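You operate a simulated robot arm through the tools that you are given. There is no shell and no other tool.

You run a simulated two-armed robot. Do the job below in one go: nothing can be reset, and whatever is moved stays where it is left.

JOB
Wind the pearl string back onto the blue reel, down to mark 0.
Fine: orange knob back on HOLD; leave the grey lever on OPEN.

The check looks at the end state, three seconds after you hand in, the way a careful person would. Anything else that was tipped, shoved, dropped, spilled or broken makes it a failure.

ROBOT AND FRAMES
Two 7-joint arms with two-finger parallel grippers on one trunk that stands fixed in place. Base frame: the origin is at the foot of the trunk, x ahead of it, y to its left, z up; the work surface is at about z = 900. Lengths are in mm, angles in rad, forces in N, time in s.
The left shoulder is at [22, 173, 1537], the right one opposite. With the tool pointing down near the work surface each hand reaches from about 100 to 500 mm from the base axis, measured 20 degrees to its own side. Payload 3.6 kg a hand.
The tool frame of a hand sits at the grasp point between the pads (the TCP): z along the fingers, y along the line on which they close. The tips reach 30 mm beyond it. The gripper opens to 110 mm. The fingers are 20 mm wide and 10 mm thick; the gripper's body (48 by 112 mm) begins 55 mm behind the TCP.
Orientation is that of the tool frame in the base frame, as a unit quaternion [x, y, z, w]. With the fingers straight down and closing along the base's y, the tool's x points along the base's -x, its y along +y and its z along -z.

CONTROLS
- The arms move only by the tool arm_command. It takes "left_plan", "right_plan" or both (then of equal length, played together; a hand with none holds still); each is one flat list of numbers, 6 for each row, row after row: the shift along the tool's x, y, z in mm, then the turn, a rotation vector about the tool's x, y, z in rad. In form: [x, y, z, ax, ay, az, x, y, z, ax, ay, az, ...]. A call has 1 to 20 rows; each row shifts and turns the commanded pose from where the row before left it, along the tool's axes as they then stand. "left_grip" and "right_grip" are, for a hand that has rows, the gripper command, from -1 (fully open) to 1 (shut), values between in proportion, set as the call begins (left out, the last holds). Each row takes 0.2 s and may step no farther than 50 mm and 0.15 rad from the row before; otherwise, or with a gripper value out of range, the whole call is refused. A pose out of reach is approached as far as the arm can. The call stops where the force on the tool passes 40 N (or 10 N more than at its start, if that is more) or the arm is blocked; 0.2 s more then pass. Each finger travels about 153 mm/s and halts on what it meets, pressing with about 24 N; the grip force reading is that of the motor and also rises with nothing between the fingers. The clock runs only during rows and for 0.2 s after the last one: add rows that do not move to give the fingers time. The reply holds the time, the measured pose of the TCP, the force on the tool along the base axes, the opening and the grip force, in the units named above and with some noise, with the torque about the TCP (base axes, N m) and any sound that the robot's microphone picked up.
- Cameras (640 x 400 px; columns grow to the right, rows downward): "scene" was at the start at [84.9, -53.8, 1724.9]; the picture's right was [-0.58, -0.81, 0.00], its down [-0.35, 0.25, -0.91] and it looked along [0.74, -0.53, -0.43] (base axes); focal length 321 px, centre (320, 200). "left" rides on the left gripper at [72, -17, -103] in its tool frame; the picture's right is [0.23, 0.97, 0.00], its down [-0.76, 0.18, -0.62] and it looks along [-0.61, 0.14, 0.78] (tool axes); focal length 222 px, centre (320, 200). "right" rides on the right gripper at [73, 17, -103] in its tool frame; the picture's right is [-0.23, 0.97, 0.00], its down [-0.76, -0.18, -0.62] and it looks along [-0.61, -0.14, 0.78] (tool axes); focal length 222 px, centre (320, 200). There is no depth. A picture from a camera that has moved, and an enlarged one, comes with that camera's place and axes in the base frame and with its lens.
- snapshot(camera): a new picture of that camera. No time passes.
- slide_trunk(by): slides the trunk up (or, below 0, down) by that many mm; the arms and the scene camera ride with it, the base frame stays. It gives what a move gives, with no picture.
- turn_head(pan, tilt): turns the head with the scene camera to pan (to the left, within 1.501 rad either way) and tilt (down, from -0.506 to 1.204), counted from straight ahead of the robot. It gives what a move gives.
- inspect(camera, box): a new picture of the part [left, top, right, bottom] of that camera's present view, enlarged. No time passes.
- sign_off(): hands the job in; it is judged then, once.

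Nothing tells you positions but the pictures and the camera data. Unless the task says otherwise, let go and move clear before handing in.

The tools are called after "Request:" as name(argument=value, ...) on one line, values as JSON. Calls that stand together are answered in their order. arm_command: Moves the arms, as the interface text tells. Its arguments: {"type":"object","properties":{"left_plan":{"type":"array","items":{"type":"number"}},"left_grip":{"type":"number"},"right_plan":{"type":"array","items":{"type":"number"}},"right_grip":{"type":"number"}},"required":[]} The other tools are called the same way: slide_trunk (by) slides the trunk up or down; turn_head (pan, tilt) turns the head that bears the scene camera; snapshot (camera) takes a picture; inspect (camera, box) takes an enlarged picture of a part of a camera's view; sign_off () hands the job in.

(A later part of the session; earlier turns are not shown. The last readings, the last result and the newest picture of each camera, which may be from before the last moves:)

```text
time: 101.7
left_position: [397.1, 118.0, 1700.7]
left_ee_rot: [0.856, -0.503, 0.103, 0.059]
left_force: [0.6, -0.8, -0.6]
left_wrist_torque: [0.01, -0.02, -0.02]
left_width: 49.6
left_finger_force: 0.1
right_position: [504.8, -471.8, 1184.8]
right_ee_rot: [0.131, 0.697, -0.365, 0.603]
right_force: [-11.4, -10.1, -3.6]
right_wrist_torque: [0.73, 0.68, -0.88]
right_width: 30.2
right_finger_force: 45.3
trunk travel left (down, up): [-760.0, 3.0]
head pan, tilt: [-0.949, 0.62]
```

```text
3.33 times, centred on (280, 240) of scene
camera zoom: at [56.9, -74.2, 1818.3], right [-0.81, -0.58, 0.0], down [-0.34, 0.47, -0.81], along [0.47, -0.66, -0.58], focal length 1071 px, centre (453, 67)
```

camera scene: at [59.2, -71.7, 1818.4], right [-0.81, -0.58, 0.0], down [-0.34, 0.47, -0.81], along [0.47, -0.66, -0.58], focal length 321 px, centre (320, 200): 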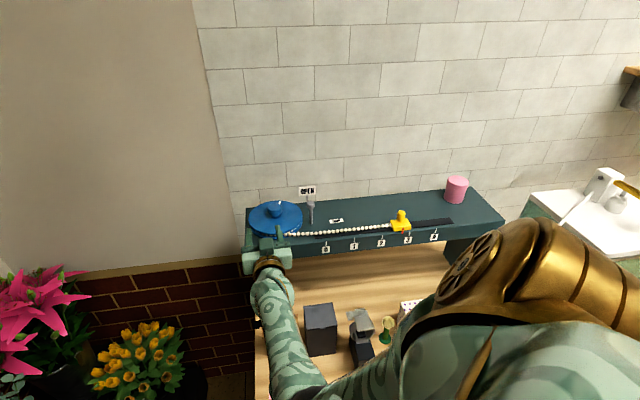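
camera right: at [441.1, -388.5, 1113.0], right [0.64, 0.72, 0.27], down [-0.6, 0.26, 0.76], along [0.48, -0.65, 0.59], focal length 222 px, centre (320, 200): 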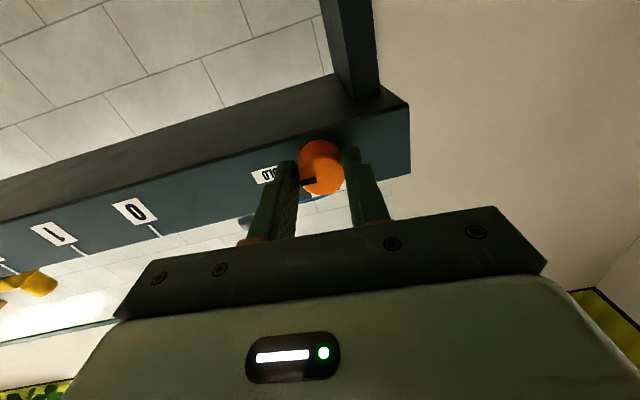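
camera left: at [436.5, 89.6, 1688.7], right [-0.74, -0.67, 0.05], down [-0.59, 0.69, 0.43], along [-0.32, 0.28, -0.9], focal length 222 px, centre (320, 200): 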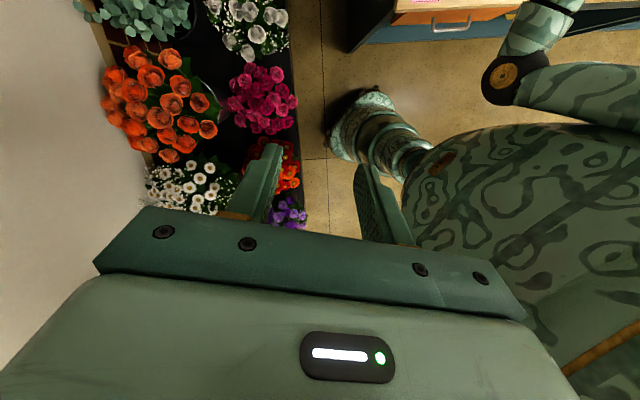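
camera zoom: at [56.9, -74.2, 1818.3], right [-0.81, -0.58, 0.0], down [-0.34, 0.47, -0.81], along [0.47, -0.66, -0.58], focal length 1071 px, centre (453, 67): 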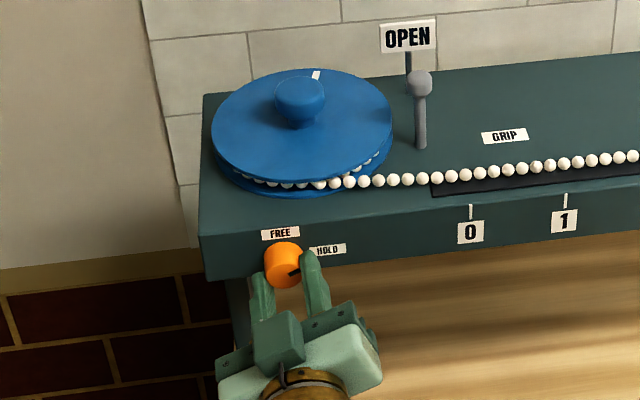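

The knob is following the hand, with its mark lifting toward FREE. I'll continue.

Request:
arm_command(right_plan=[0, 0, 0, 0, 0, -0.1, 0, 0, 0, 0, 0, -0.1, 0, 0, 0, 0, 0, -0.1, 0, 0, 0, 0, 0, -0.1, 0, 0, 0, 0, 0, -0.1, 0, 0, 0, 0, 0, -0.1])

Request:
inspect(camera="scene", box=[240, 220, 310, 280])

Request:
inspect(camera="scene", box=[240, 160, 460, 280])

```text
time: 103.1
left_position: [395.6, 117.1, 1701.1]
left_ee_rot: [0.856, -0.503, 0.103, 0.059]
left_force: [-0.1, -0.8, -0.3]
left_wrist_torque: [0.0, -0.03, 0.02]
left_width: 49.5
left_finger_force: 0.1
right_position: [503.7, -472.3, 1186.8]
right_ee_rot: [-0.081, 0.704, -0.527, 0.469]
right_force: [-12.7, -14.7, 3.5]
right_wrist_torque: [0.38, 0.35, -1.34]
right_width: 30.2
right_finger_force: 45.6
trunk travel left (down, up): [-760.0, 3.0]
head pan, tilt: [-0.949, 0.62]
```

```text
6.67 times, centred on (275, 250) of scene
camera zoom: at [55.5, -74.6, 1818.4], right [-0.81, -0.58, 0.0], down [-0.34, 0.47, -0.81], along [0.47, -0.66, -0.58], focal length 2142 px, centre (620, -133)
```

zoom: 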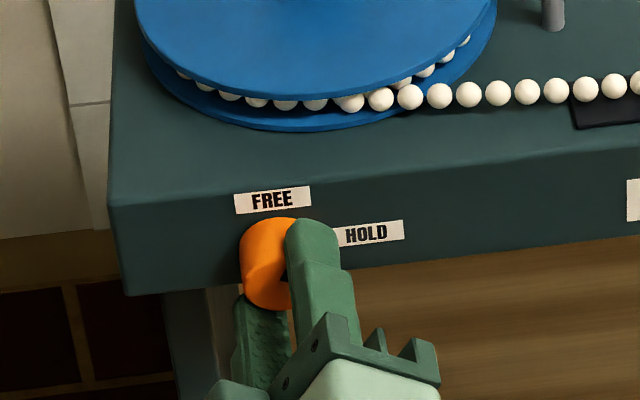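

```text
2.91 times, centred on (350, 220) of scene
camera zoom: at [55.5, -74.6, 1818.4], right [-0.81, -0.58, 0.0], down [-0.34, 0.47, -0.81], along [0.47, -0.66, -0.58], focal length 935 px, centre (233, 142)
```

zoom: 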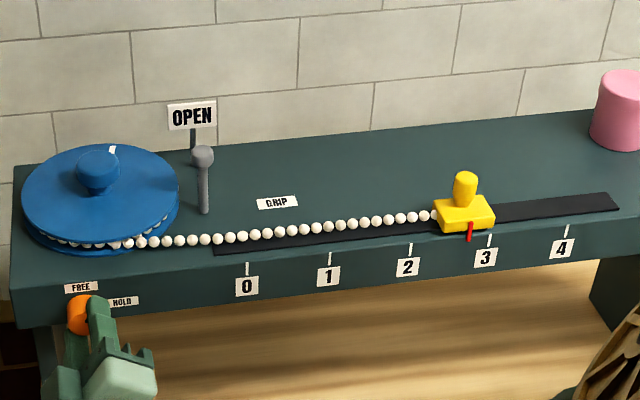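

Request:
arm_command(right_plan=[0, 0, 0, 0, 0, -0.1, 0, 0, 0, 0, 0, -0.1, 0, 0, 0, 0, 0, -0.1, 0, 0, 0, 0, 0, -0.1, 0, 0, 0, 0, 0, -0.1])

Request:
inspect(camera="scene", box=[240, 220, 310, 280])

Request:
snapshot(camera="right")

Request:
inspect(camera="scene", box=[240, 160, 460, 280])

```text
time: 104.3
left_position: [395.7, 118.1, 1701.8]
left_ee_rot: [0.856, -0.503, 0.102, 0.059]
left_force: [-0.1, -0.5, -0.2]
left_wrist_torque: [0.03, 0.02, -0.02]
left_width: 49.4
left_finger_force: 0.0
right_position: [502.6, -473.2, 1188.1]
right_ee_rot: [-0.251, 0.662, -0.628, 0.325]
right_force: [-9.5, -17.3, 16.4]
right_wrist_torque: [-0.01, -0.79, -0.54]
right_width: 30.5
right_finger_force: 44.3
trunk travel left (down, up): [-760.0, 3.0]
head pan, tilt: [-0.949, 0.62]
```

```text
6.67 times, centred on (275, 250) of scene
camera zoom: at [54.7, -74.2, 1818.5], right [-0.81, -0.58, 0.0], down [-0.34, 0.47, -0.81], along [0.48, -0.66, -0.58], focal length 2142 px, centre (620, -133)
```

zoom: 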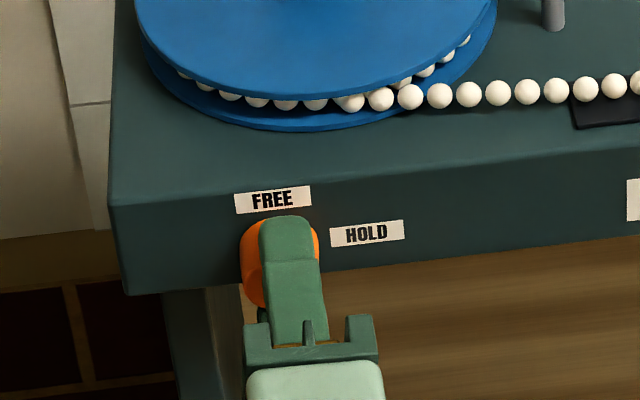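

```text
taken
camera right: at [380.7, -456.6, 1161.6], right [0.22, 0.25, -0.94], down [0.03, 0.96, 0.26], along [0.97, -0.08, 0.21], focal length 222 px, centre (320, 200)
```

right: 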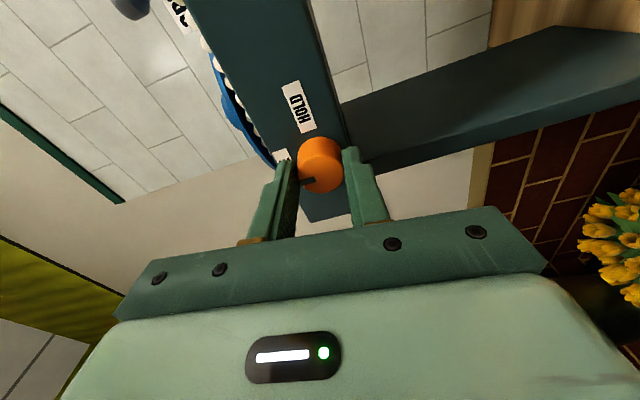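

```text
2.91 times, centred on (350, 220) of scene
camera zoom: at [54.7, -74.2, 1818.5], right [-0.81, -0.58, 0.0], down [-0.34, 0.47, -0.81], along [0.48, -0.66, -0.58], focal length 935 px, centre (233, 142)
```

zoom: 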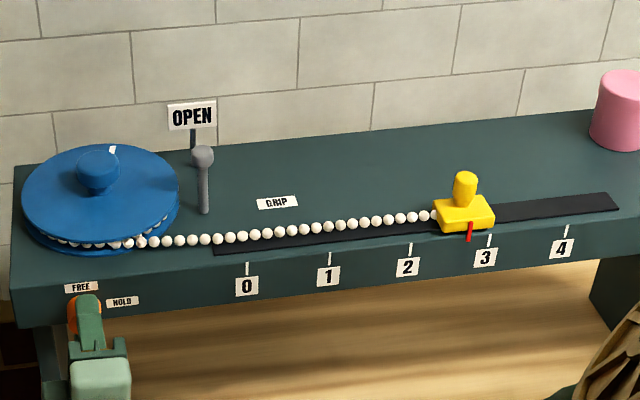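

The mark now points up at FREE, and neither the slider nor the reel has moved. I'll release the knob and confirm.

Request:
arm_command(right_plan=[0, 0, 0, 0, 0, 0, 0, 0, 0, 0, 0, 0, 0, 0, 0, 0, 0, 0], right_grip=-0.1)

Request:
inspect(camera="right", box=[240, 60, 400, 220])

Request:
inspect(camera="scene", box=[240, 160, 460, 280])

```text
time: 105.1
left_position: [398.8, 121.1, 1700.5]
left_ee_rot: [0.856, -0.503, 0.103, 0.06]
left_force: [0.4, -0.6, -0.3]
left_wrist_torque: [0.02, 0.03, -0.01]
left_width: 49.6
left_finger_force: 0.0
right_position: [507.5, -468.7, 1184.3]
right_ee_rot: [-0.254, 0.663, -0.625, 0.323]
right_force: [0.6, 0.1, 0.5]
right_wrist_torque: [-0.03, -0.01, -0.01]
right_width: 60.8
right_finger_force: 0.1
trunk travel left (down, up): [-760.0, 3.0]
head pan, tilt: [-0.949, 0.62]
```

```text
2.50 times, centred on (320, 140) of right
camera zoom: at [383.3, -453.1, 1159.9], right [0.21, 0.25, -0.94], down [0.03, 0.96, 0.27], along [0.98, -0.08, 0.2], focal length 555 px, centre (320, 350)
```

zoom: 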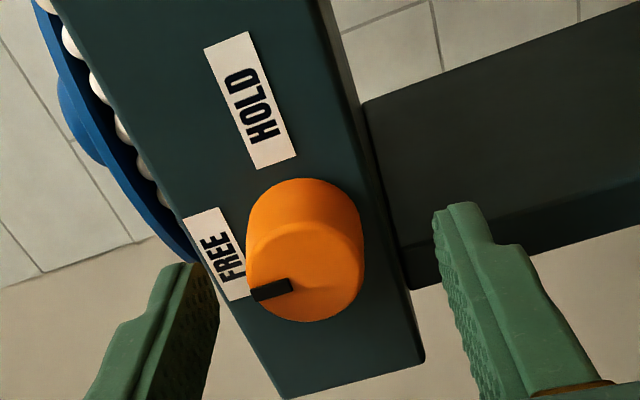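

```text
2.91 times, centred on (350, 220) of scene
camera zoom: at [59.6, -70.8, 1818.4], right [-0.81, -0.58, 0.0], down [-0.34, 0.47, -0.81], along [0.47, -0.66, -0.58], focal length 935 px, centre (233, 142)
```

zoom: 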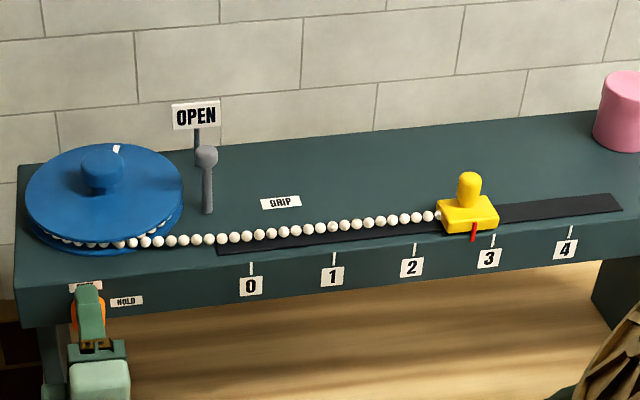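

The mark is on FREE and the slider stays put, so nothing is pulling the string. I'll roll the open fingers back around the knob and rise out.

Request:
arm_command(right_plan=[0, 0, 0, 0, 0, 0.15, 0, 0, 0, 0, 0, 0.15, 0, 0, 0, 0, 0, 0.15, 0, 0, 0, 0, 0, 0.15, 0, 0, 0, 0, 0, 0.15, 0, 0, 0, 0, 0, 0.15, 0, 0, 0, 0, 0, 0.15, 0, 0, 0, 0, 0, 0.15, 0, 0, 0, 0, 0, 0.15, 0, 0, 0, 0, 0, 0.15])

Request:
inspect(camera="scene", box=[240, 220, 310, 280])

```text
time: 107.3
left_position: [400.0, 121.2, 1700.4]
left_ee_rot: [0.856, -0.504, 0.102, 0.059]
left_force: [-0.2, 0.0, 0.0]
left_wrist_torque: [-0.02, 0.01, 0.03]
left_width: 49.3
left_finger_force: 0.0
right_position: [505.7, -470.1, 1184.6]
right_ee_rot: [0.267, 0.658, -0.237, 0.664]
right_force: [1.2, -0.2, -0.6]
right_wrist_torque: [0.01, 0.0, -0.03]
right_width: 60.4
right_finger_force: 0.1
trunk travel left (down, up): [-760.0, 3.0]
head pan, tilt: [-0.949, 0.62]
```

```text
6.67 times, centred on (275, 250) of scene
camera zoom: at [59.2, -71.3, 1818.4], right [-0.81, -0.58, 0.0], down [-0.34, 0.47, -0.81], along [0.47, -0.66, -0.58], focal length 2142 px, centre (620, -133)
```

zoom: 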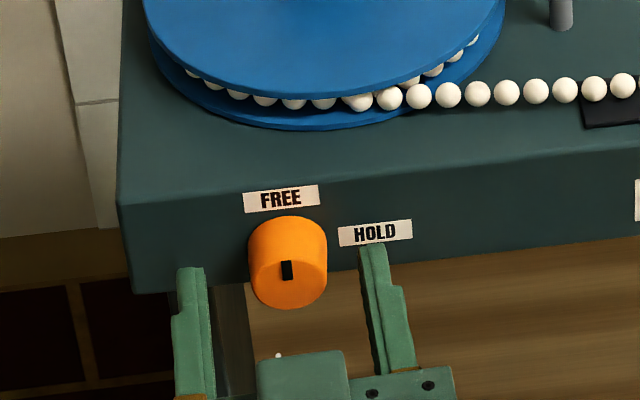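

Request:
arm_command(right_plan=[-35.3, 0, 0, 0, 0, 0, -35.3, 0, 0, 0, 0, 0, -35.3, 0, 0, 0, 0, 0, -38, 0, 6.4, 0, 0, 0, -38, 0, 6.4, 0, 0, 0, -38, 0, 6.4, 0, 0, 0, -38, 0, 6.4, 0, 0, 0, -38, 0, 6.4, 0, 0, 0])

Request:
slide_trunk(by=-130)

Request:
snapshot(camera="scene")

```text
time: 109.1
left_position: [399.5, 121.5, 1699.2]
left_ee_rot: [0.856, -0.503, 0.103, 0.061]
left_force: [-0.1, -0.2, 0.0]
left_wrist_torque: [0.0, 0.02, 0.02]
left_width: 49.5
left_finger_force: 0.1
right_position: [524.0, -502.4, 1481.5]
right_ee_rot: [0.267, 0.657, -0.24, 0.663]
right_force: [-0.2, 0.6, 0.0]
right_wrist_torque: [-0.02, -0.02, -0.03]
right_width: 60.4
right_finger_force: 0.1
trunk travel left (down, up): [-760.0, 3.0]
head pan, tilt: [-0.949, 0.62]
```

```text
time: 110.6
left_position: [399.1, 120.6, 1568.5]
left_ee_rot: [0.856, -0.503, 0.103, 0.061]
left_force: [-0.4, 0.3, 0.6]
left_wrist_torque: [-0.01, 0.0, -0.02]
left_width: 49.4
left_finger_force: 0.0
right_position: [524.0, -500.2, 1351.1]
right_ee_rot: [0.266, 0.658, -0.238, 0.663]
right_force: [-0.2, -0.5, 0.2]
right_wrist_torque: [0.01, 0.01, -0.01]
right_width: 60.4
right_finger_force: 0.0
trunk travel left (down, up): [-630.0, 133.0]
head pan, tilt: [-0.949, 0.62]
```

```text
taken
camera scene: at [61.5, -71.2, 1688.7], right [-0.81, -0.58, 0.0], down [-0.34, 0.47, -0.81], along [0.47, -0.66, -0.58], focal length 321 px, centre (320, 200)
```

scene: 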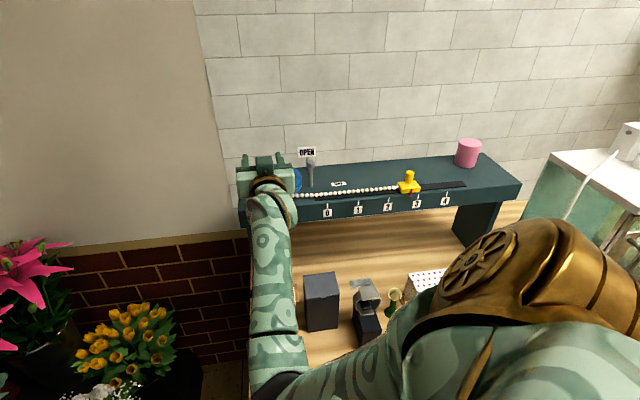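

Now I'll pitch the tool down over the reel in this same wrist branch.

Request:
arm_command(right_plan=[6.1, -3.5, 23.9, 0, 0.12, 0, 3.2, -3.5, 21.6, 0, 0.12, 0, 0.6, -3.5, 18.9, 0, 0.12, 0, -1.7, -3.5, 16, 0, 0.12, 0])

Request:
snapshot(camera="scene")

```text
time: 111.6
left_position: [401.1, 119.1, 1570.3]
left_ee_rot: [0.856, -0.504, 0.102, 0.061]
left_force: [0.3, 0.6, 0.6]
left_wrist_torque: [0.01, 0.0, 0.02]
left_width: 49.3
left_finger_force: 0.1
right_position: [574.9, -564.1, 1326.2]
right_ee_rot: [0.315, 0.798, -0.168, 0.486]
right_force: [0.6, 0.5, 0.5]
right_wrist_torque: [0.01, -0.03, 0.04]
right_width: 60.7
right_finger_force: 0.1
trunk travel left (down, up): [-630.0, 133.0]
head pan, tilt: [-0.949, 0.62]
```

```text
taken
camera scene: at [62.7, -72.0, 1688.5], right [-0.81, -0.58, 0.0], down [-0.34, 0.47, -0.81], along [0.47, -0.66, -0.58], focal length 321 px, centre (320, 200)
```

scene: 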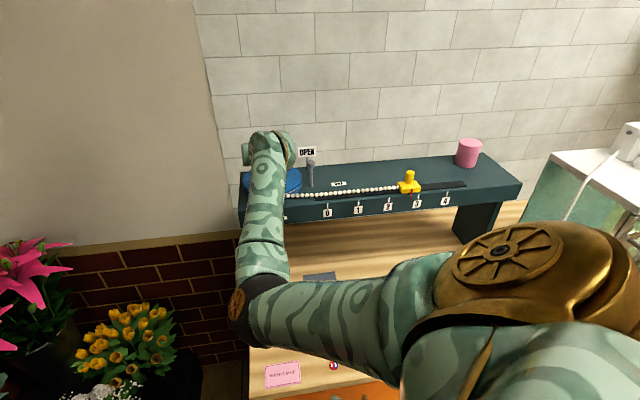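

Request:
arm_command(right_plan=[-3.6, -3.5, 12.8, 0, 0.12, 0, -5.1, -3.5, 9.4, 0, 0.12, 0, -6.1, -3.5, 5.8, 0, 0.12, 0, -6.8, -3.5, 2.2, 0, 0.12, 0])

Request:
snapshot(camera="scene")

Request:
snapshot(camera="right")

```text
time: 112.6
left_position: [399.1, 119.8, 1570.3]
left_ee_rot: [0.856, -0.502, 0.103, 0.06]
left_force: [0.5, -0.1, -0.3]
left_wrist_torque: [0.01, 0.0, -0.02]
left_width: 49.5
left_finger_force: 0.1
right_position: [595.0, -599.8, 1326.1]
right_ee_rot: [0.345, 0.89, -0.088, 0.284]
right_force: [-1.2, -0.5, 0.9]
right_wrist_torque: [0.03, 0.02, -0.04]
right_width: 60.6
right_finger_force: 0.0
trunk travel left (down, up): [-630.0, 133.0]
head pan, tilt: [-0.949, 0.62]
```

```text
taken
camera scene: at [62.0, -72.4, 1688.5], right [-0.81, -0.58, 0.0], down [-0.34, 0.47, -0.81], along [0.47, -0.66, -0.58], focal length 321 px, centre (320, 200)
```

scene: 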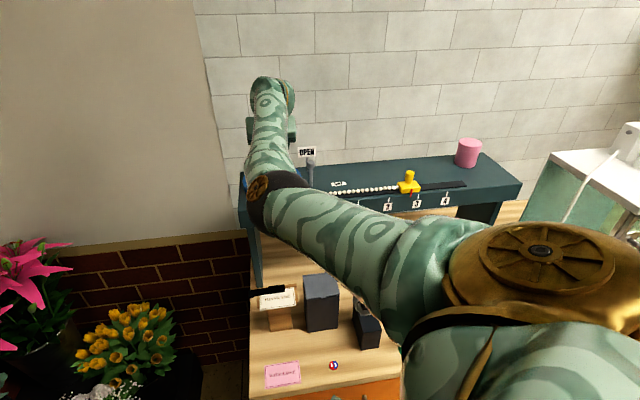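

```text
taken
camera right: at [516.6, -510.5, 1370.9], right [0.78, 0.6, 0.17], down [0.06, -0.34, 0.94], along [0.62, -0.72, -0.31], focal length 222 px, centre (320, 200)
```

right: 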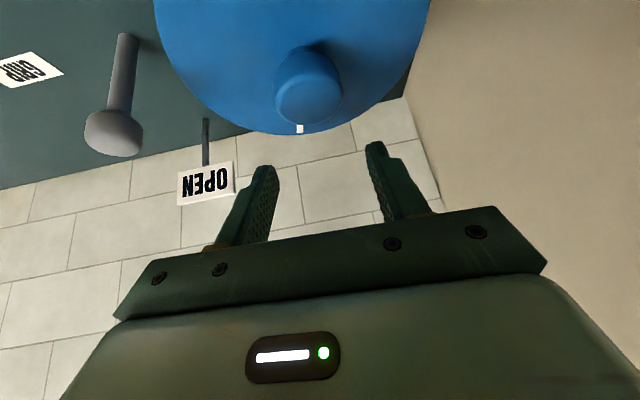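

The hand is over the reel, tilted about 35°. Winding is clockwise from above, so I'll first swing the hand counter-clockwise to make room for a long stroke.

Request:
arm_command(right_plan=[0, 0, 0, -0.0713, 0.005, -0.1036, 0, 0, 0, -0.0713, 0.005, -0.1036, 0, 0, 0, -0.0713, 0.005, -0.1036, 0, 0, 0, -0.0713, 0.005, -0.1036, 0, 0, 0, -0.0713, 0.005, -0.1036])

Request:
snapshot(camera="right")

Request:
snapshot(camera="scene")

```text
time: 113.8
left_position: [399.7, 120.2, 1570.6]
left_ee_rot: [0.856, -0.503, 0.102, 0.059]
left_force: [0.0, -0.2, -0.7]
left_wrist_torque: [0.01, -0.03, 0.01]
left_width: 49.6
left_finger_force: 0.1
right_position: [592.2, -600.2, 1327.5]
right_ee_rot: [0.051, 0.953, 0.003, 0.297]
right_force: [0.2, 0.1, 0.0]
right_wrist_torque: [0.0, -0.03, 0.01]
right_width: 60.7
right_finger_force: 0.1
trunk travel left (down, up): [-630.0, 133.0]
head pan, tilt: [-0.949, 0.62]
```

```text
taken
camera right: at [477.7, -574.1, 1371.0], right [0.28, 0.95, 0.17], down [0.25, -0.24, 0.94], along [0.93, -0.22, -0.31], focal length 222 px, centre (320, 200)
```

right: 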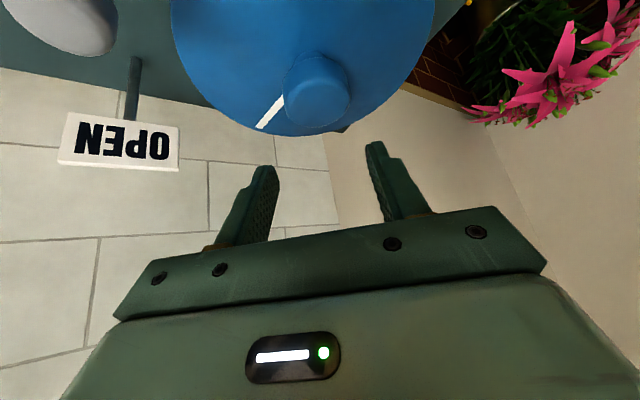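

```text
taken
camera scene: at [61.6, -72.2, 1688.5], right [-0.81, -0.58, 0.0], down [-0.34, 0.47, -0.81], along [0.47, -0.66, -0.58], focal length 321 px, centre (320, 200)
```

scene: 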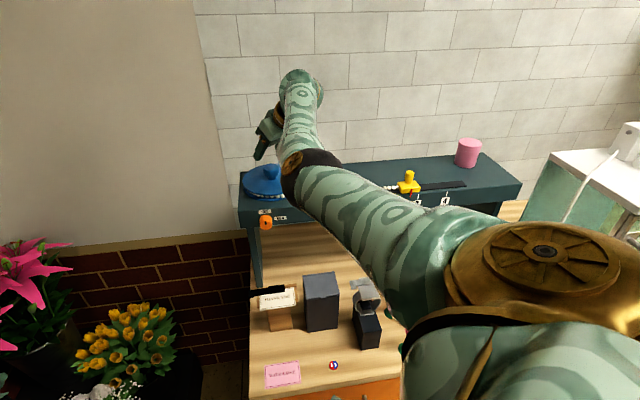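

Request:
arm_command(right_plan=[19.4, 2.1, 22.2, 0, 0, 0])

Request:
snapshot(camera="right")

Request:
inspect(camera="scene", box=[230, 100, 350, 220])

```text
time: 114.2
left_position: [399.6, 120.5, 1569.4]
left_ee_rot: [0.856, -0.504, 0.102, 0.06]
left_force: [0.6, -0.2, 0.4]
left_wrist_torque: [0.0, 0.04, 0.02]
left_width: 49.2
left_finger_force: 0.0
right_position: [591.9, -596.2, 1297.7]
right_ee_rot: [0.052, 0.953, 0.005, 0.298]
right_force: [-0.3, -1.3, 0.4]
right_wrist_torque: [0.0, 0.01, 0.01]
right_width: 60.5
right_finger_force: 0.1
trunk travel left (down, up): [-630.0, 133.0]
head pan, tilt: [-0.949, 0.62]
```

```text
taken
camera right: at [475.4, -570.1, 1341.6], right [0.28, 0.95, 0.17], down [0.25, -0.24, 0.94], along [0.93, -0.22, -0.31], focal length 222 px, centre (320, 200)
```

right: 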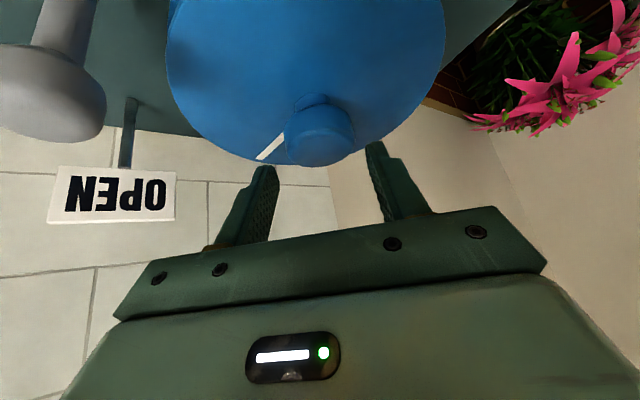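

```text
3.33 times, centred on (290, 160) of scene
camera zoom: at [62.2, -71.7, 1688.5], right [-0.81, -0.58, 0.0], down [-0.34, 0.47, -0.81], along [0.47, -0.66, -0.58], focal length 1071 px, centre (420, 333)
```

zoom: 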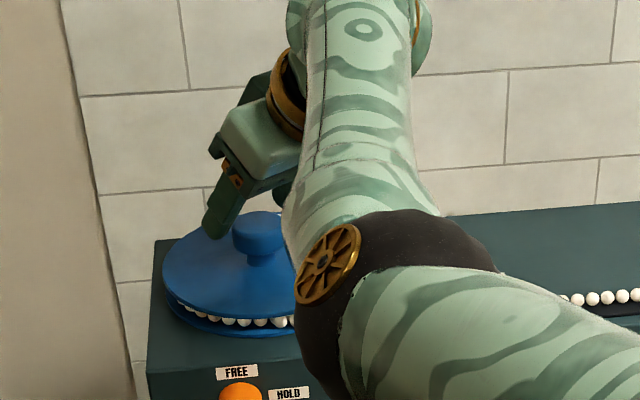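

Request:
arm_command(right_plan=[10.7, 0.3, 10, 0, 0, 0, 10.7, 0.2, 10.1, 0, 0, 0])

Request:
snapshot(camera="right")

Request:
inspect(camera="scene", box=[230, 120, 330, 200])

```text
time: 114.8
left_position: [397.8, 122.8, 1570.3]
left_ee_rot: [0.856, -0.504, 0.103, 0.06]
left_force: [0.0, 0.7, -0.6]
left_wrist_torque: [-0.02, -0.04, 0.02]
left_width: 49.3
left_finger_force: 0.0
right_position: [583.5, -591.4, 1273.6]
right_ee_rot: [0.052, 0.953, 0.003, 0.3]
right_force: [4.5, -3.6, 15.5]
right_wrist_torque: [-0.64, -0.19, -0.01]
right_width: 61.6
right_finger_force: 1.1
trunk travel left (down, up): [-630.0, 133.0]
head pan, tilt: [-0.949, 0.62]
```

```text
taken
camera right: at [468.5, -566.4, 1316.7], right [0.28, 0.95, 0.17], down [0.24, -0.24, 0.94], along [0.93, -0.22, -0.3], focal length 222 px, centre (320, 200)
```

right: 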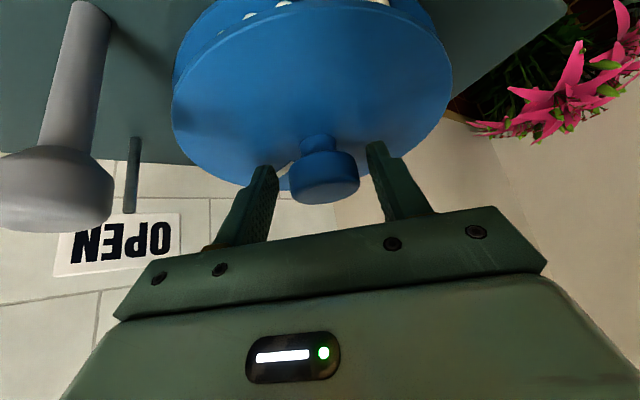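

```text
5.00 times, centred on (280, 160) of scene
camera zoom: at [60.3, -69.1, 1689.0], right [-0.81, -0.58, 0.0], down [-0.34, 0.47, -0.81], along [0.47, -0.66, -0.58], focal length 1606 px, centre (520, 400)
```

zoom: 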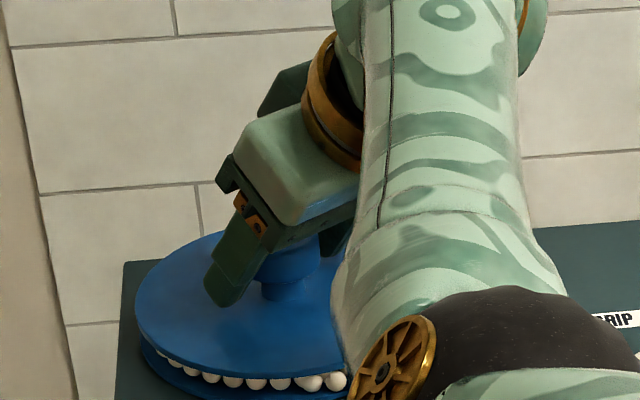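

The fingertips just touch the flange with about 15 N, so I'll lift a few mm and then close on the knob.

Request:
arm_command(right_plan=[-4.5, 0.3, -6.6, 0, 0, 0, 0, 0, 0, 0, 0, 0])

Request:
arm_command(right_plan=[0, 0, 0, 0, 0, 0, 0, 0, 0, 0, 0, 0, 0, 0, 0, 0, 0, 0], right_grip=1)

Request:
snapshot(camera="right")

```text
time: 115.4
left_position: [399.3, 120.9, 1570.8]
left_ee_rot: [0.856, -0.503, 0.103, 0.06]
left_force: [-0.1, -0.8, -0.9]
left_wrist_torque: [-0.02, 0.0, -0.02]
left_width: 49.6
left_finger_force: 0.1
right_position: [584.4, -592.7, 1276.8]
right_ee_rot: [0.054, 0.954, 0.003, 0.296]
right_force: [-0.7, -0.2, -0.6]
right_wrist_torque: [0.01, 0.01, 0.02]
right_width: 60.3
right_finger_force: 0.0
trunk travel left (down, up): [-630.0, 133.0]
head pan, tilt: [-0.949, 0.62]
```

```text
time: 116.2
left_position: [399.8, 123.5, 1569.8]
left_ee_rot: [0.856, -0.503, 0.103, 0.06]
left_force: [-0.9, -0.2, 0.0]
left_wrist_torque: [0.0, -0.04, 0.03]
left_width: 49.5
left_finger_force: 0.1
right_position: [585.8, -589.5, 1276.9]
right_ee_rot: [0.052, 0.954, 0.004, 0.296]
right_force: [-2.6, 12.4, -6.5]
right_wrist_torque: [-0.26, -0.64, 0.1]
right_width: 41.2
right_finger_force: 44.6
trunk travel left (down, up): [-630.0, 133.0]
head pan, tilt: [-0.949, 0.62]
```

```text
taken
camera right: at [469.6, -564.9, 1321.1], right [0.28, 0.95, 0.17], down [0.25, -0.24, 0.94], along [0.93, -0.22, -0.31], focal length 222 px, centre (320, 200)
```

right: 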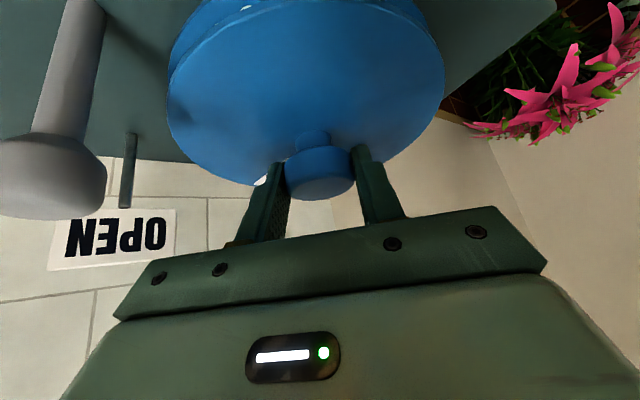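

Good grip: 41 mm on the knob. I'll make a small clockwise turn first and check that the reel and slider respond.

Request:
arm_command(right_plan=[0, 0.8, 0, 0.0566, -0.0036, 0.0822, 0, 0.8, 0, 0.0566, -0.0036, 0.0822, 0, 0.8, 0, 0.0566, -0.0036, 0.0822])

Request:
snapshot(camera="scene")

Request:
snapshot(camera="right")

```text
time: 117.0
left_position: [402.0, 122.6, 1570.4]
left_ee_rot: [0.856, -0.503, 0.102, 0.061]
left_force: [0.4, -0.7, -0.9]
left_wrist_torque: [-0.01, -0.02, 0.06]
left_width: 49.7
left_finger_force: 0.0
right_position: [586.1, -588.3, 1276.7]
right_ee_rot: [0.194, 0.935, -0.04, 0.293]
right_force: [-2.7, 12.6, -11.7]
right_wrist_torque: [-0.47, 0.44, 0.07]
right_width: 41.4
right_finger_force: 45.0
trunk travel left (down, up): [-630.0, 133.0]
head pan, tilt: [-0.949, 0.62]
```

```text
taken
camera scene: at [62.8, -69.2, 1688.6], right [-0.81, -0.58, 0.0], down [-0.34, 0.47, -0.81], along [0.47, -0.66, -0.58], focal length 321 px, centre (320, 200)
```

scene: 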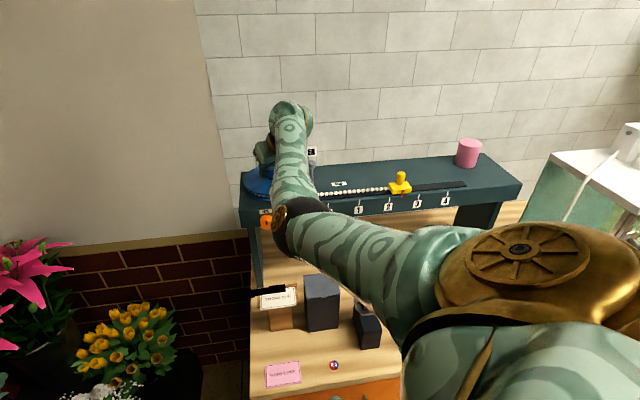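

```text
taken
camera right: at [483.2, -529.8, 1321.4], right [0.55, 0.82, 0.16], down [0.17, -0.3, 0.94], along [0.82, -0.49, -0.31], focal length 222 px, centre (320, 200)
```

right: 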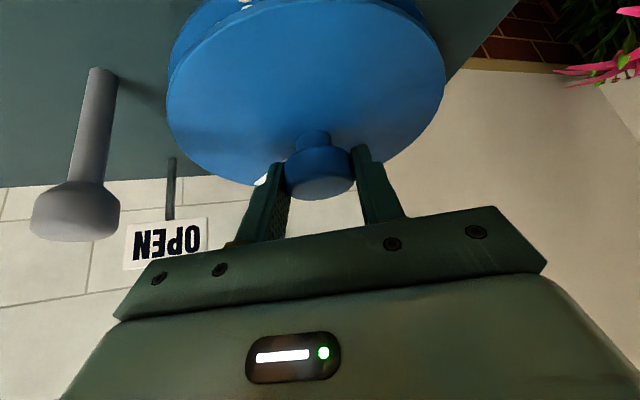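

Winding works: the slider has moved left. I'll check how far.

Request:
inspect(camera="scene", box=[340, 150, 480, 230])

Request:
arm_command(right_plan=[0, 0.8, 0, 0.0566, -0.0036, 0.0822, 0, 0.8, 0, 0.0566, -0.0036, 0.0822, 0, 0.8, 0, 0.0566, -0.0036, 0.0822, 0, 0.8, 0, 0.0566, -0.0036, 0.0822])

Request:
inspect(camera="scene", box=[340, 150, 480, 230])

```text
4.57 times, centred on (410, 190) of scene
camera zoom: at [62.8, -69.2, 1688.6], right [-0.81, -0.58, 0.0], down [-0.34, 0.47, -0.81], along [0.47, -0.66, -0.58], focal length 1469 px, centre (-91, 246)
```

zoom: 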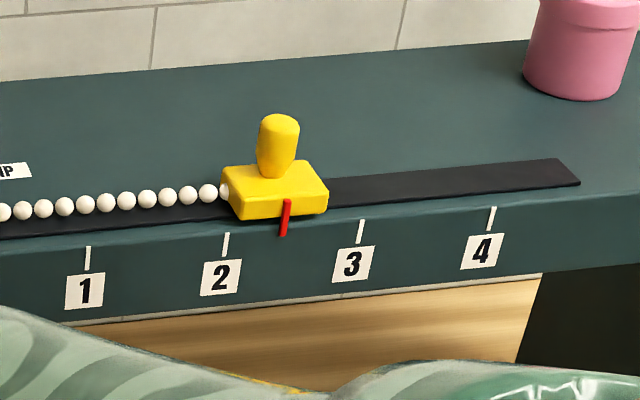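

```text
time: 118.0
left_position: [400.7, 123.2, 1569.8]
left_ee_rot: [0.856, -0.504, 0.103, 0.061]
left_force: [-0.5, -0.6, 0.1]
left_wrist_torque: [0.01, -0.01, -0.01]
left_width: 49.2
left_finger_force: 0.1
right_position: [585.1, -587.3, 1276.7]
right_ee_rot: [0.377, 0.878, -0.099, 0.279]
right_force: [-6.3, 13.1, -17.8]
right_wrist_torque: [-0.11, 0.77, 0.07]
right_width: 41.4
right_finger_force: 45.1
trunk travel left (down, up): [-630.0, 133.0]
head pan, tilt: [-0.949, 0.62]
```

```text
4.57 times, centred on (410, 190) of scene
camera zoom: at [62.5, -70.1, 1688.5], right [-0.81, -0.58, 0.0], down [-0.34, 0.47, -0.81], along [0.47, -0.66, -0.58], focal length 1469 px, centre (-91, 246)
```

zoom: 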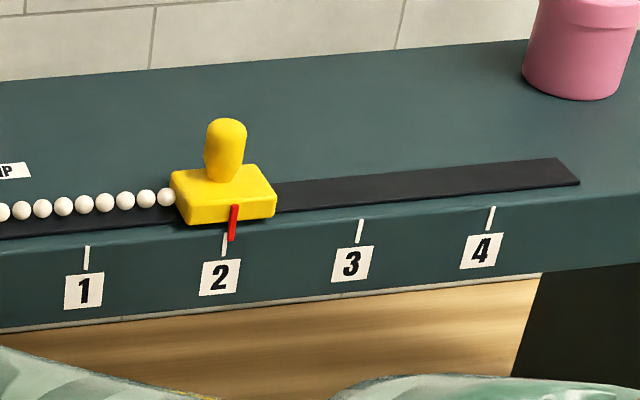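

Each 0.1 rad winds about 0.095 of a mark, and the slider is now near 2.05. I'll continue this stroke.

Request:
arm_command(right_plan=[0, 0.8, 0, 0.0566, -0.0036, 0.0822, 0, 0.8, 0, 0.0566, -0.0036, 0.0822, 0, 0.8, 0, 0.0566, -0.0036, 0.0822, 0, 0.8, 0, 0.0566, -0.0036, 0.0822])

Request:
inspect(camera="scene", box=[300, 150, 440, 230])

Request:
snapshot(camera="right")

```text
time: 119.0
left_position: [399.2, 120.1, 1568.8]
left_ee_rot: [0.856, -0.504, 0.103, 0.06]
left_force: [-0.1, -0.2, 0.7]
left_wrist_torque: [-0.01, 0.0, 0.06]
left_width: 49.5
left_finger_force: 0.0
right_position: [588.1, -585.1, 1276.9]
right_ee_rot: [0.543, 0.786, -0.152, 0.254]
right_force: [-11.2, 11.4, -18.7]
right_wrist_torque: [0.49, 0.99, -0.02]
right_width: 41.4
right_finger_force: 45.2
trunk travel left (down, up): [-630.0, 133.0]
head pan, tilt: [-0.949, 0.62]
```

```text
4.57 times, centred on (370, 190) of scene
camera zoom: at [61.6, -70.8, 1688.6], right [-0.81, -0.58, 0.0], down [-0.34, 0.47, -0.81], along [0.47, -0.66, -0.58], focal length 1469 px, centre (91, 246)
```

zoom: 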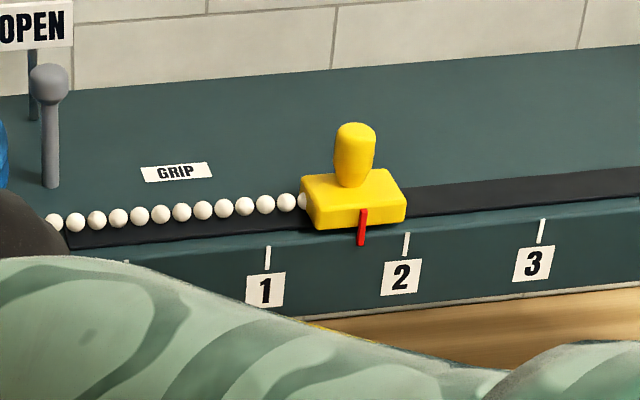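

```text
taken
camera right: at [560.3, -471.2, 1321.7], right [0.97, 0.18, 0.16], down [-0.1, -0.34, 0.94], along [0.22, -0.93, -0.31], focal length 222 px, centre (320, 200)
```

right: 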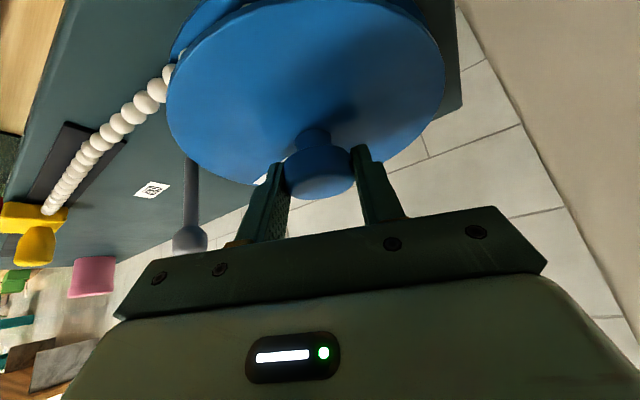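

Request:
arm_command(right_plan=[2.5, 0, 0.3, 0.0566, -0.0036, 0.0822, 2.5, 0, 0.3, 0.0566, -0.0036, 0.0822])

Request:
inspect(camera="scene", box=[300, 150, 440, 230])

```text
time: 119.6
left_position: [399.7, 118.3, 1569.1]
left_ee_rot: [0.856, -0.503, 0.102, 0.06]
left_force: [0.2, -0.2, 0.2]
left_wrist_torque: [-0.01, 0.03, 0.04]
left_width: 49.8
left_finger_force: 0.0
right_position: [589.1, -585.3, 1277.2]
right_ee_rot: [0.62, 0.726, -0.177, 0.24]
right_force: [3.9, -6.0, 3.9]
right_wrist_torque: [0.74, 0.97, 0.02]
right_width: 41.6
right_finger_force: 45.5
trunk travel left (down, up): [-630.0, 133.0]
head pan, tilt: [-0.949, 0.62]
```

```text
4.57 times, centred on (370, 190) of scene
camera zoom: at [62.9, -72.9, 1688.7], right [-0.81, -0.58, 0.0], down [-0.34, 0.47, -0.81], along [0.47, -0.66, -0.58], focal length 1469 px, centre (91, 246)
```

zoom: 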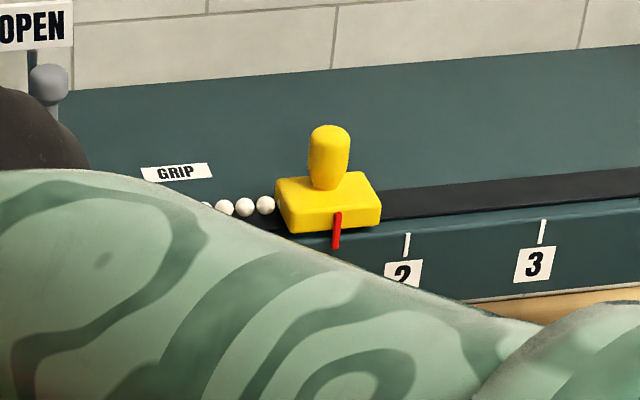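

Request:
arm_command(right_plan=[0.5, 0.5, 0, 0.0566, -0.0036, 0.0822, 0.5, 0.5, 0, 0.0566, -0.0036, 0.0822])

Request:
inspect(camera="scene", box=[300, 150, 440, 230])

Request:
snapshot(camera="scene")

```text
time: 120.1
left_position: [405.7, 118.8, 1568.4]
left_ee_rot: [0.857, -0.503, 0.1, 0.061]
left_force: [-0.3, -0.6, 0.6]
left_wrist_torque: [-0.01, -0.02, 0.0]
left_width: 49.7
left_finger_force: 0.0
right_position: [589.7, -583.8, 1276.9]
right_ee_rot: [0.665, 0.684, -0.187, 0.236]
right_force: [19.0, -11.7, -5.7]
right_wrist_torque: [-0.5, 0.64, 0.02]
right_width: 41.5
right_finger_force: 44.7
right hand out of reach, approached as far as the arm can: row 1, 2
trunk travel left (down, up): [-630.0, 133.0]
head pan, tilt: [-0.949, 0.62]
stopped in row 2 (right hand): the force on the tool passed its limit at 47 N (the readings are from after the stop); the commanded pose is now the measured one
```

```text
4.57 times, centred on (370, 190) of scene
camera zoom: at [68.1, -74.1, 1688.0], right [-0.81, -0.58, 0.0], down [-0.34, 0.47, -0.81], along [0.47, -0.66, -0.58], focal length 1469 px, centre (91, 246)
```

zoom: 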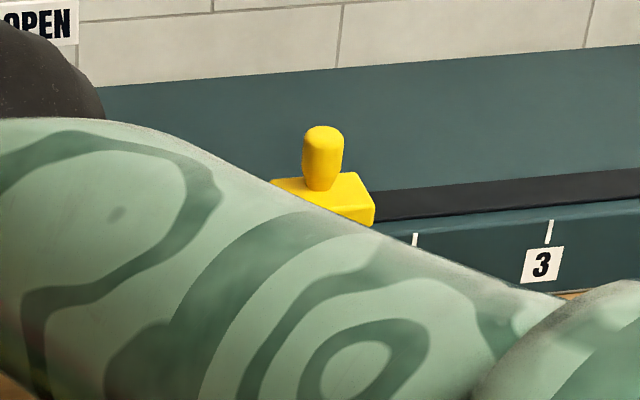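

```text
taken
camera scene: at [68.1, -74.1, 1688.0], right [-0.81, -0.58, 0.0], down [-0.34, 0.47, -0.81], along [0.47, -0.66, -0.58], focal length 321 px, centre (320, 200)
```

scene: 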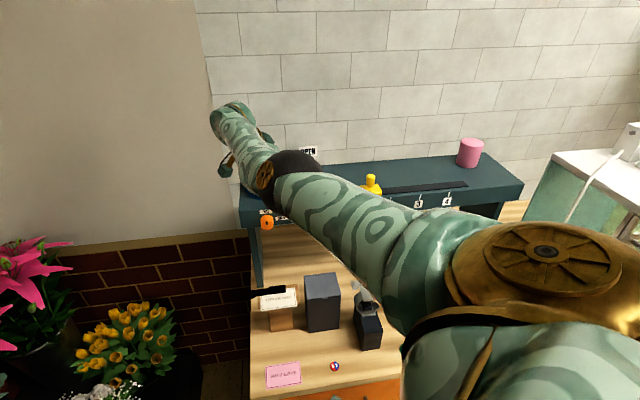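

The first stroke has reached the arm's limit, with the slider around 1.4. I'll open, lift clear, swing back counter-clockwise and regrip.

Request:
arm_command(right_plan=[0, 0, 0, 0, 0, 0, 0, 0, 0, 0, 0, 0, 0, 0, 0, 0, 0, 0], right_grip=-0.1)

Request:
arm_command(right_plan=[-8.5, 0.5, -12.3, 0, 0, 0, -8.5, 0.5, -12.3, 0, 0, 0])

Request:
arm_command(right_plan=[0, 0, 0, -0.0719, 0.0047, -0.1045, 0, 0, 0, -0.0719, 0.0047, -0.1045, 0, 0, 0, -0.0719, 0.0047, -0.1045, 0, 0, 0, -0.0719, 0.0047, -0.1045, 0, 0, 0, -0.0719, 0.0047, -0.1045, 0, 0, 0, -0.0719, 0.0047, -0.1045, 0, 0, 0, -0.0719, 0.0047, -0.1045, 0, 0, 0, -0.0719, 0.0047, -0.1045, 0, 0, 0, -0.0719, 0.0047, -0.1045, 0, 0, 0, -0.0719, 0.0047, -0.1045, 0, 0, 0, -0.0719, 0.0047, -0.1045])

Request:
snapshot(camera="scene")

Request:
snapshot(camera="right")

```text
time: 120.9
left_position: [398.6, 121.8, 1570.9]
left_ee_rot: [0.856, -0.503, 0.103, 0.061]
left_force: [-0.3, 0.1, 0.4]
left_wrist_torque: [0.03, -0.02, 0.02]
left_width: 49.5
left_finger_force: 0.0
right_position: [582.4, -582.8, 1281.5]
right_ee_rot: [0.665, 0.684, -0.187, 0.236]
right_force: [-0.7, 0.3, 0.6]
right_wrist_torque: [-0.01, -0.03, 0.04]
right_width: 60.6
right_finger_force: 0.0
trunk travel left (down, up): [-630.0, 133.0]
head pan, tilt: [-0.949, 0.62]
```

```text
time: 121.5
left_position: [398.3, 122.2, 1570.7]
left_ee_rot: [0.856, -0.503, 0.102, 0.061]
left_force: [-0.7, 0.0, 0.5]
left_wrist_torque: [-0.01, -0.03, -0.01]
left_width: 49.7
left_finger_force: 0.1
right_position: [582.8, -581.5, 1311.1]
right_ee_rot: [0.664, 0.684, -0.187, 0.236]
right_force: [0.2, 0.0, 1.1]
right_wrist_torque: [0.0, 0.01, 0.01]
right_width: 60.6
right_finger_force: 0.1
trunk travel left (down, up): [-630.0, 133.0]
head pan, tilt: [-0.949, 0.62]
```

```text
time: 123.9
left_position: [399.6, 119.5, 1570.7]
left_ee_rot: [0.856, -0.503, 0.102, 0.06]
left_force: [-0.3, -0.3, -0.1]
left_wrist_torque: [-0.01, -0.01, 0.0]
left_width: 49.6
left_finger_force: 0.0
right_position: [581.6, -585.0, 1309.6]
right_ee_rot: [0.064, 0.95, -0.002, 0.307]
right_force: [-0.6, 0.6, -0.2]
right_wrist_torque: [0.0, 0.01, -0.02]
right_width: 60.6
right_finger_force: 0.0
trunk travel left (down, up): [-630.0, 133.0]
head pan, tilt: [-0.949, 0.62]
```

```text
taken
camera scene: at [61.6, -71.9, 1688.5], right [-0.81, -0.58, 0.0], down [-0.34, 0.47, -0.81], along [0.47, -0.66, -0.58], focal length 321 px, centre (320, 200)
```

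scene: 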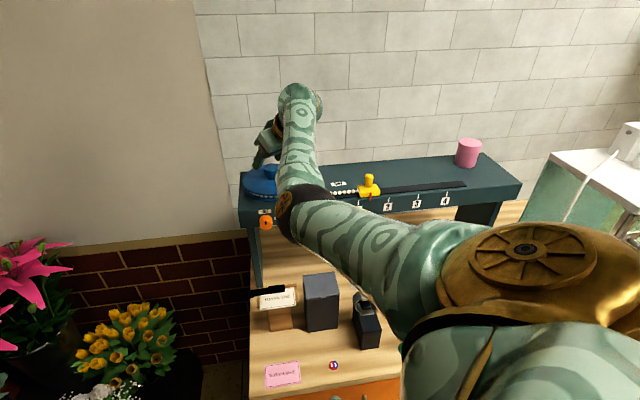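

```text
taken
camera right: at [467.8, -553.9, 1351.2], right [0.3, 0.94, 0.17], down [0.23, -0.24, 0.94], along [0.93, -0.25, -0.28], focal length 222 px, centre (320, 200)
```

right: 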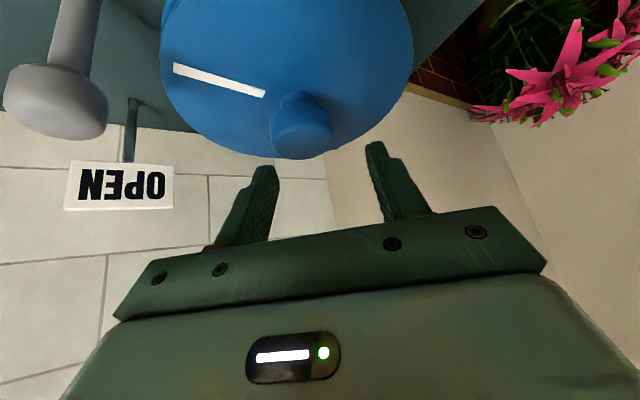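

The reel stayed where I left it, so there is no run-back. I'll lower back onto the knob, regrip and continue winding.

Request:
arm_command(right_plan=[7.6, -2.5, 14.5, 0, 0, 0, 7.6, -2.5, 14.5, 0, 0, 0])

Request:
arm_command(right_plan=[0, 0, 0, 0, 0, 0, 0, 0, 0, 0, 0, 0, 0, 0, 0, 0, 0, 0], right_grip=1)

Request:
inspect(camera="scene", box=[300, 150, 440, 230])

```text
time: 124.5
left_position: [399.7, 119.6, 1570.7]
left_ee_rot: [0.856, -0.503, 0.102, 0.059]
left_force: [-0.2, -0.1, -0.1]
left_wrist_torque: [0.0, -0.03, 0.02]
left_width: 49.5
left_finger_force: 0.1
right_position: [587.2, -588.6, 1276.0]
right_ee_rot: [0.066, 0.949, -0.003, 0.307]
right_force: [-0.1, -0.2, 0.3]
right_wrist_torque: [-0.04, 0.01, 0.0]
right_width: 60.7
right_finger_force: 0.2
trunk travel left (down, up): [-630.0, 133.0]
head pan, tilt: [-0.949, 0.62]
```

```text
time: 125.3
left_position: [400.6, 117.7, 1570.8]
left_ee_rot: [0.856, -0.503, 0.101, 0.06]
left_force: [0.1, -0.3, 0.4]
left_wrist_torque: [0.01, -0.01, -0.04]
left_width: 49.4
left_finger_force: 0.0
right_position: [586.6, -589.6, 1277.5]
right_ee_rot: [0.067, 0.95, -0.004, 0.306]
right_force: [-1.3, -10.8, 2.9]
right_wrist_torque: [-1.3, 0.84, -0.02]
right_width: 41.1
right_finger_force: 45.6
trunk travel left (down, up): [-630.0, 133.0]
head pan, tilt: [-0.949, 0.62]
```

```text
4.57 times, centred on (370, 190) of scene
camera zoom: at [61.4, -73.3, 1688.5], right [-0.81, -0.58, 0.0], down [-0.34, 0.47, -0.81], along [0.47, -0.66, -0.58], focal length 1469 px, centre (91, 246)
```

zoom: 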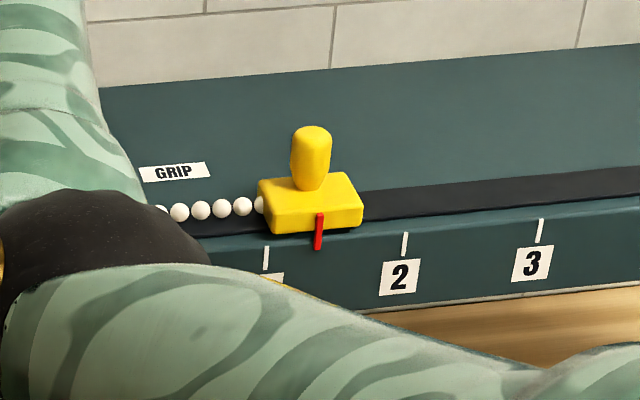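

Request:
arm_command(right_plan=[0, 0.45, 0, 0.0583, -0.0035, 0.0813, 0, 0.45, 0, 0.0583, -0.0035, 0.0813, 0, 0.45, 0, 0.0583, -0.0035, 0.0813, 0, 0.45, 0, 0.0583, -0.0035, 0.0813, 0, 0.45, 0, 0.0583, -0.0035, 0.0813])

Request:
inspect(camera="scene", box=[300, 150, 440, 230])

```text
time: 126.5
left_position: [398.8, 116.8, 1570.6]
left_ee_rot: [0.856, -0.503, 0.102, 0.059]
left_force: [0.1, -0.4, -0.1]
left_wrist_torque: [0.0, 0.0, -0.04]
left_width: 49.5
left_finger_force: 0.1
right_position: [586.3, -587.6, 1276.8]
right_ee_rot: [0.301, 0.902, -0.08, 0.298]
right_force: [-1.6, -16.6, 5.5]
right_wrist_torque: [-1.33, -0.16, -0.02]
right_width: 41.1
right_finger_force: 44.9
trunk travel left (down, up): [-630.0, 133.0]
head pan, tilt: [-0.949, 0.62]
```

```text
4.57 times, centred on (370, 190) of scene
camera zoom: at [60.5, -74.7, 1688.5], right [-0.81, -0.58, 0.0], down [-0.34, 0.47, -0.81], along [0.47, -0.66, -0.58], focal length 1469 px, centre (91, 246)
```

zoom: 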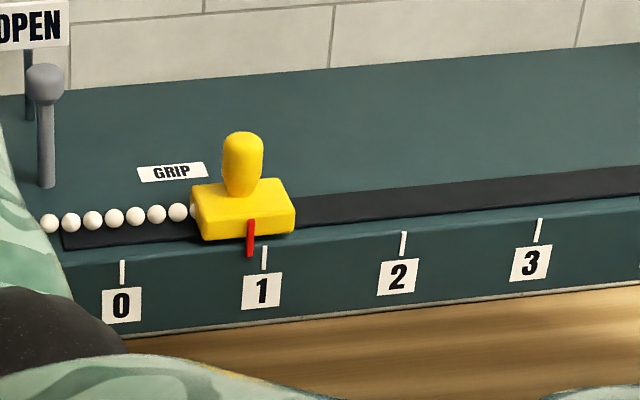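

Request:
arm_command(right_plan=[-0.5, -0.4, 0.2, 0.0583, -0.0035, 0.0813, -0.5, -0.4, 0.2, 0.0583, -0.0035, 0.0813, -0.5, -0.4, 0.2, 0.0583, -0.0035, 0.0813, -0.5, -0.4, 0.2, 0.0583, -0.0035, 0.0813])

Request:
inspect(camera="scene", box=[300, 150, 440, 230])

```text
time: 127.5
left_position: [398.5, 120.2, 1570.3]
left_ee_rot: [0.857, -0.502, 0.103, 0.06]
left_force: [0.5, 0.3, 0.8]
left_wrist_torque: [-0.02, 0.0, 0.02]
left_width: 49.6
left_finger_force: 0.0
right_position: [587.7, -586.9, 1277.6]
right_ee_rot: [0.472, 0.827, -0.135, 0.274]
right_force: [-4.1, -5.3, 1.4]
right_wrist_torque: [-0.95, 0.19, -0.02]
right_width: 41.3
right_finger_force: 44.9
trunk travel left (down, up): [-630.0, 133.0]
head pan, tilt: [-0.949, 0.62]
```

```text
4.57 times, centred on (370, 190) of scene
camera zoom: at [60.8, -72.1, 1688.5], right [-0.81, -0.58, 0.0], down [-0.34, 0.47, -0.81], along [0.47, -0.66, -0.58], focal length 1469 px, centre (91, 246)
```

zoom: 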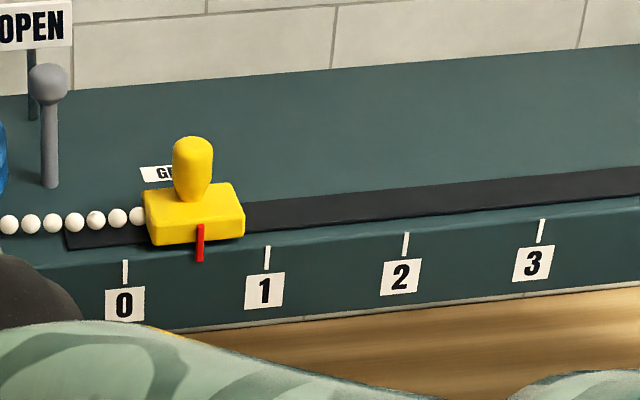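

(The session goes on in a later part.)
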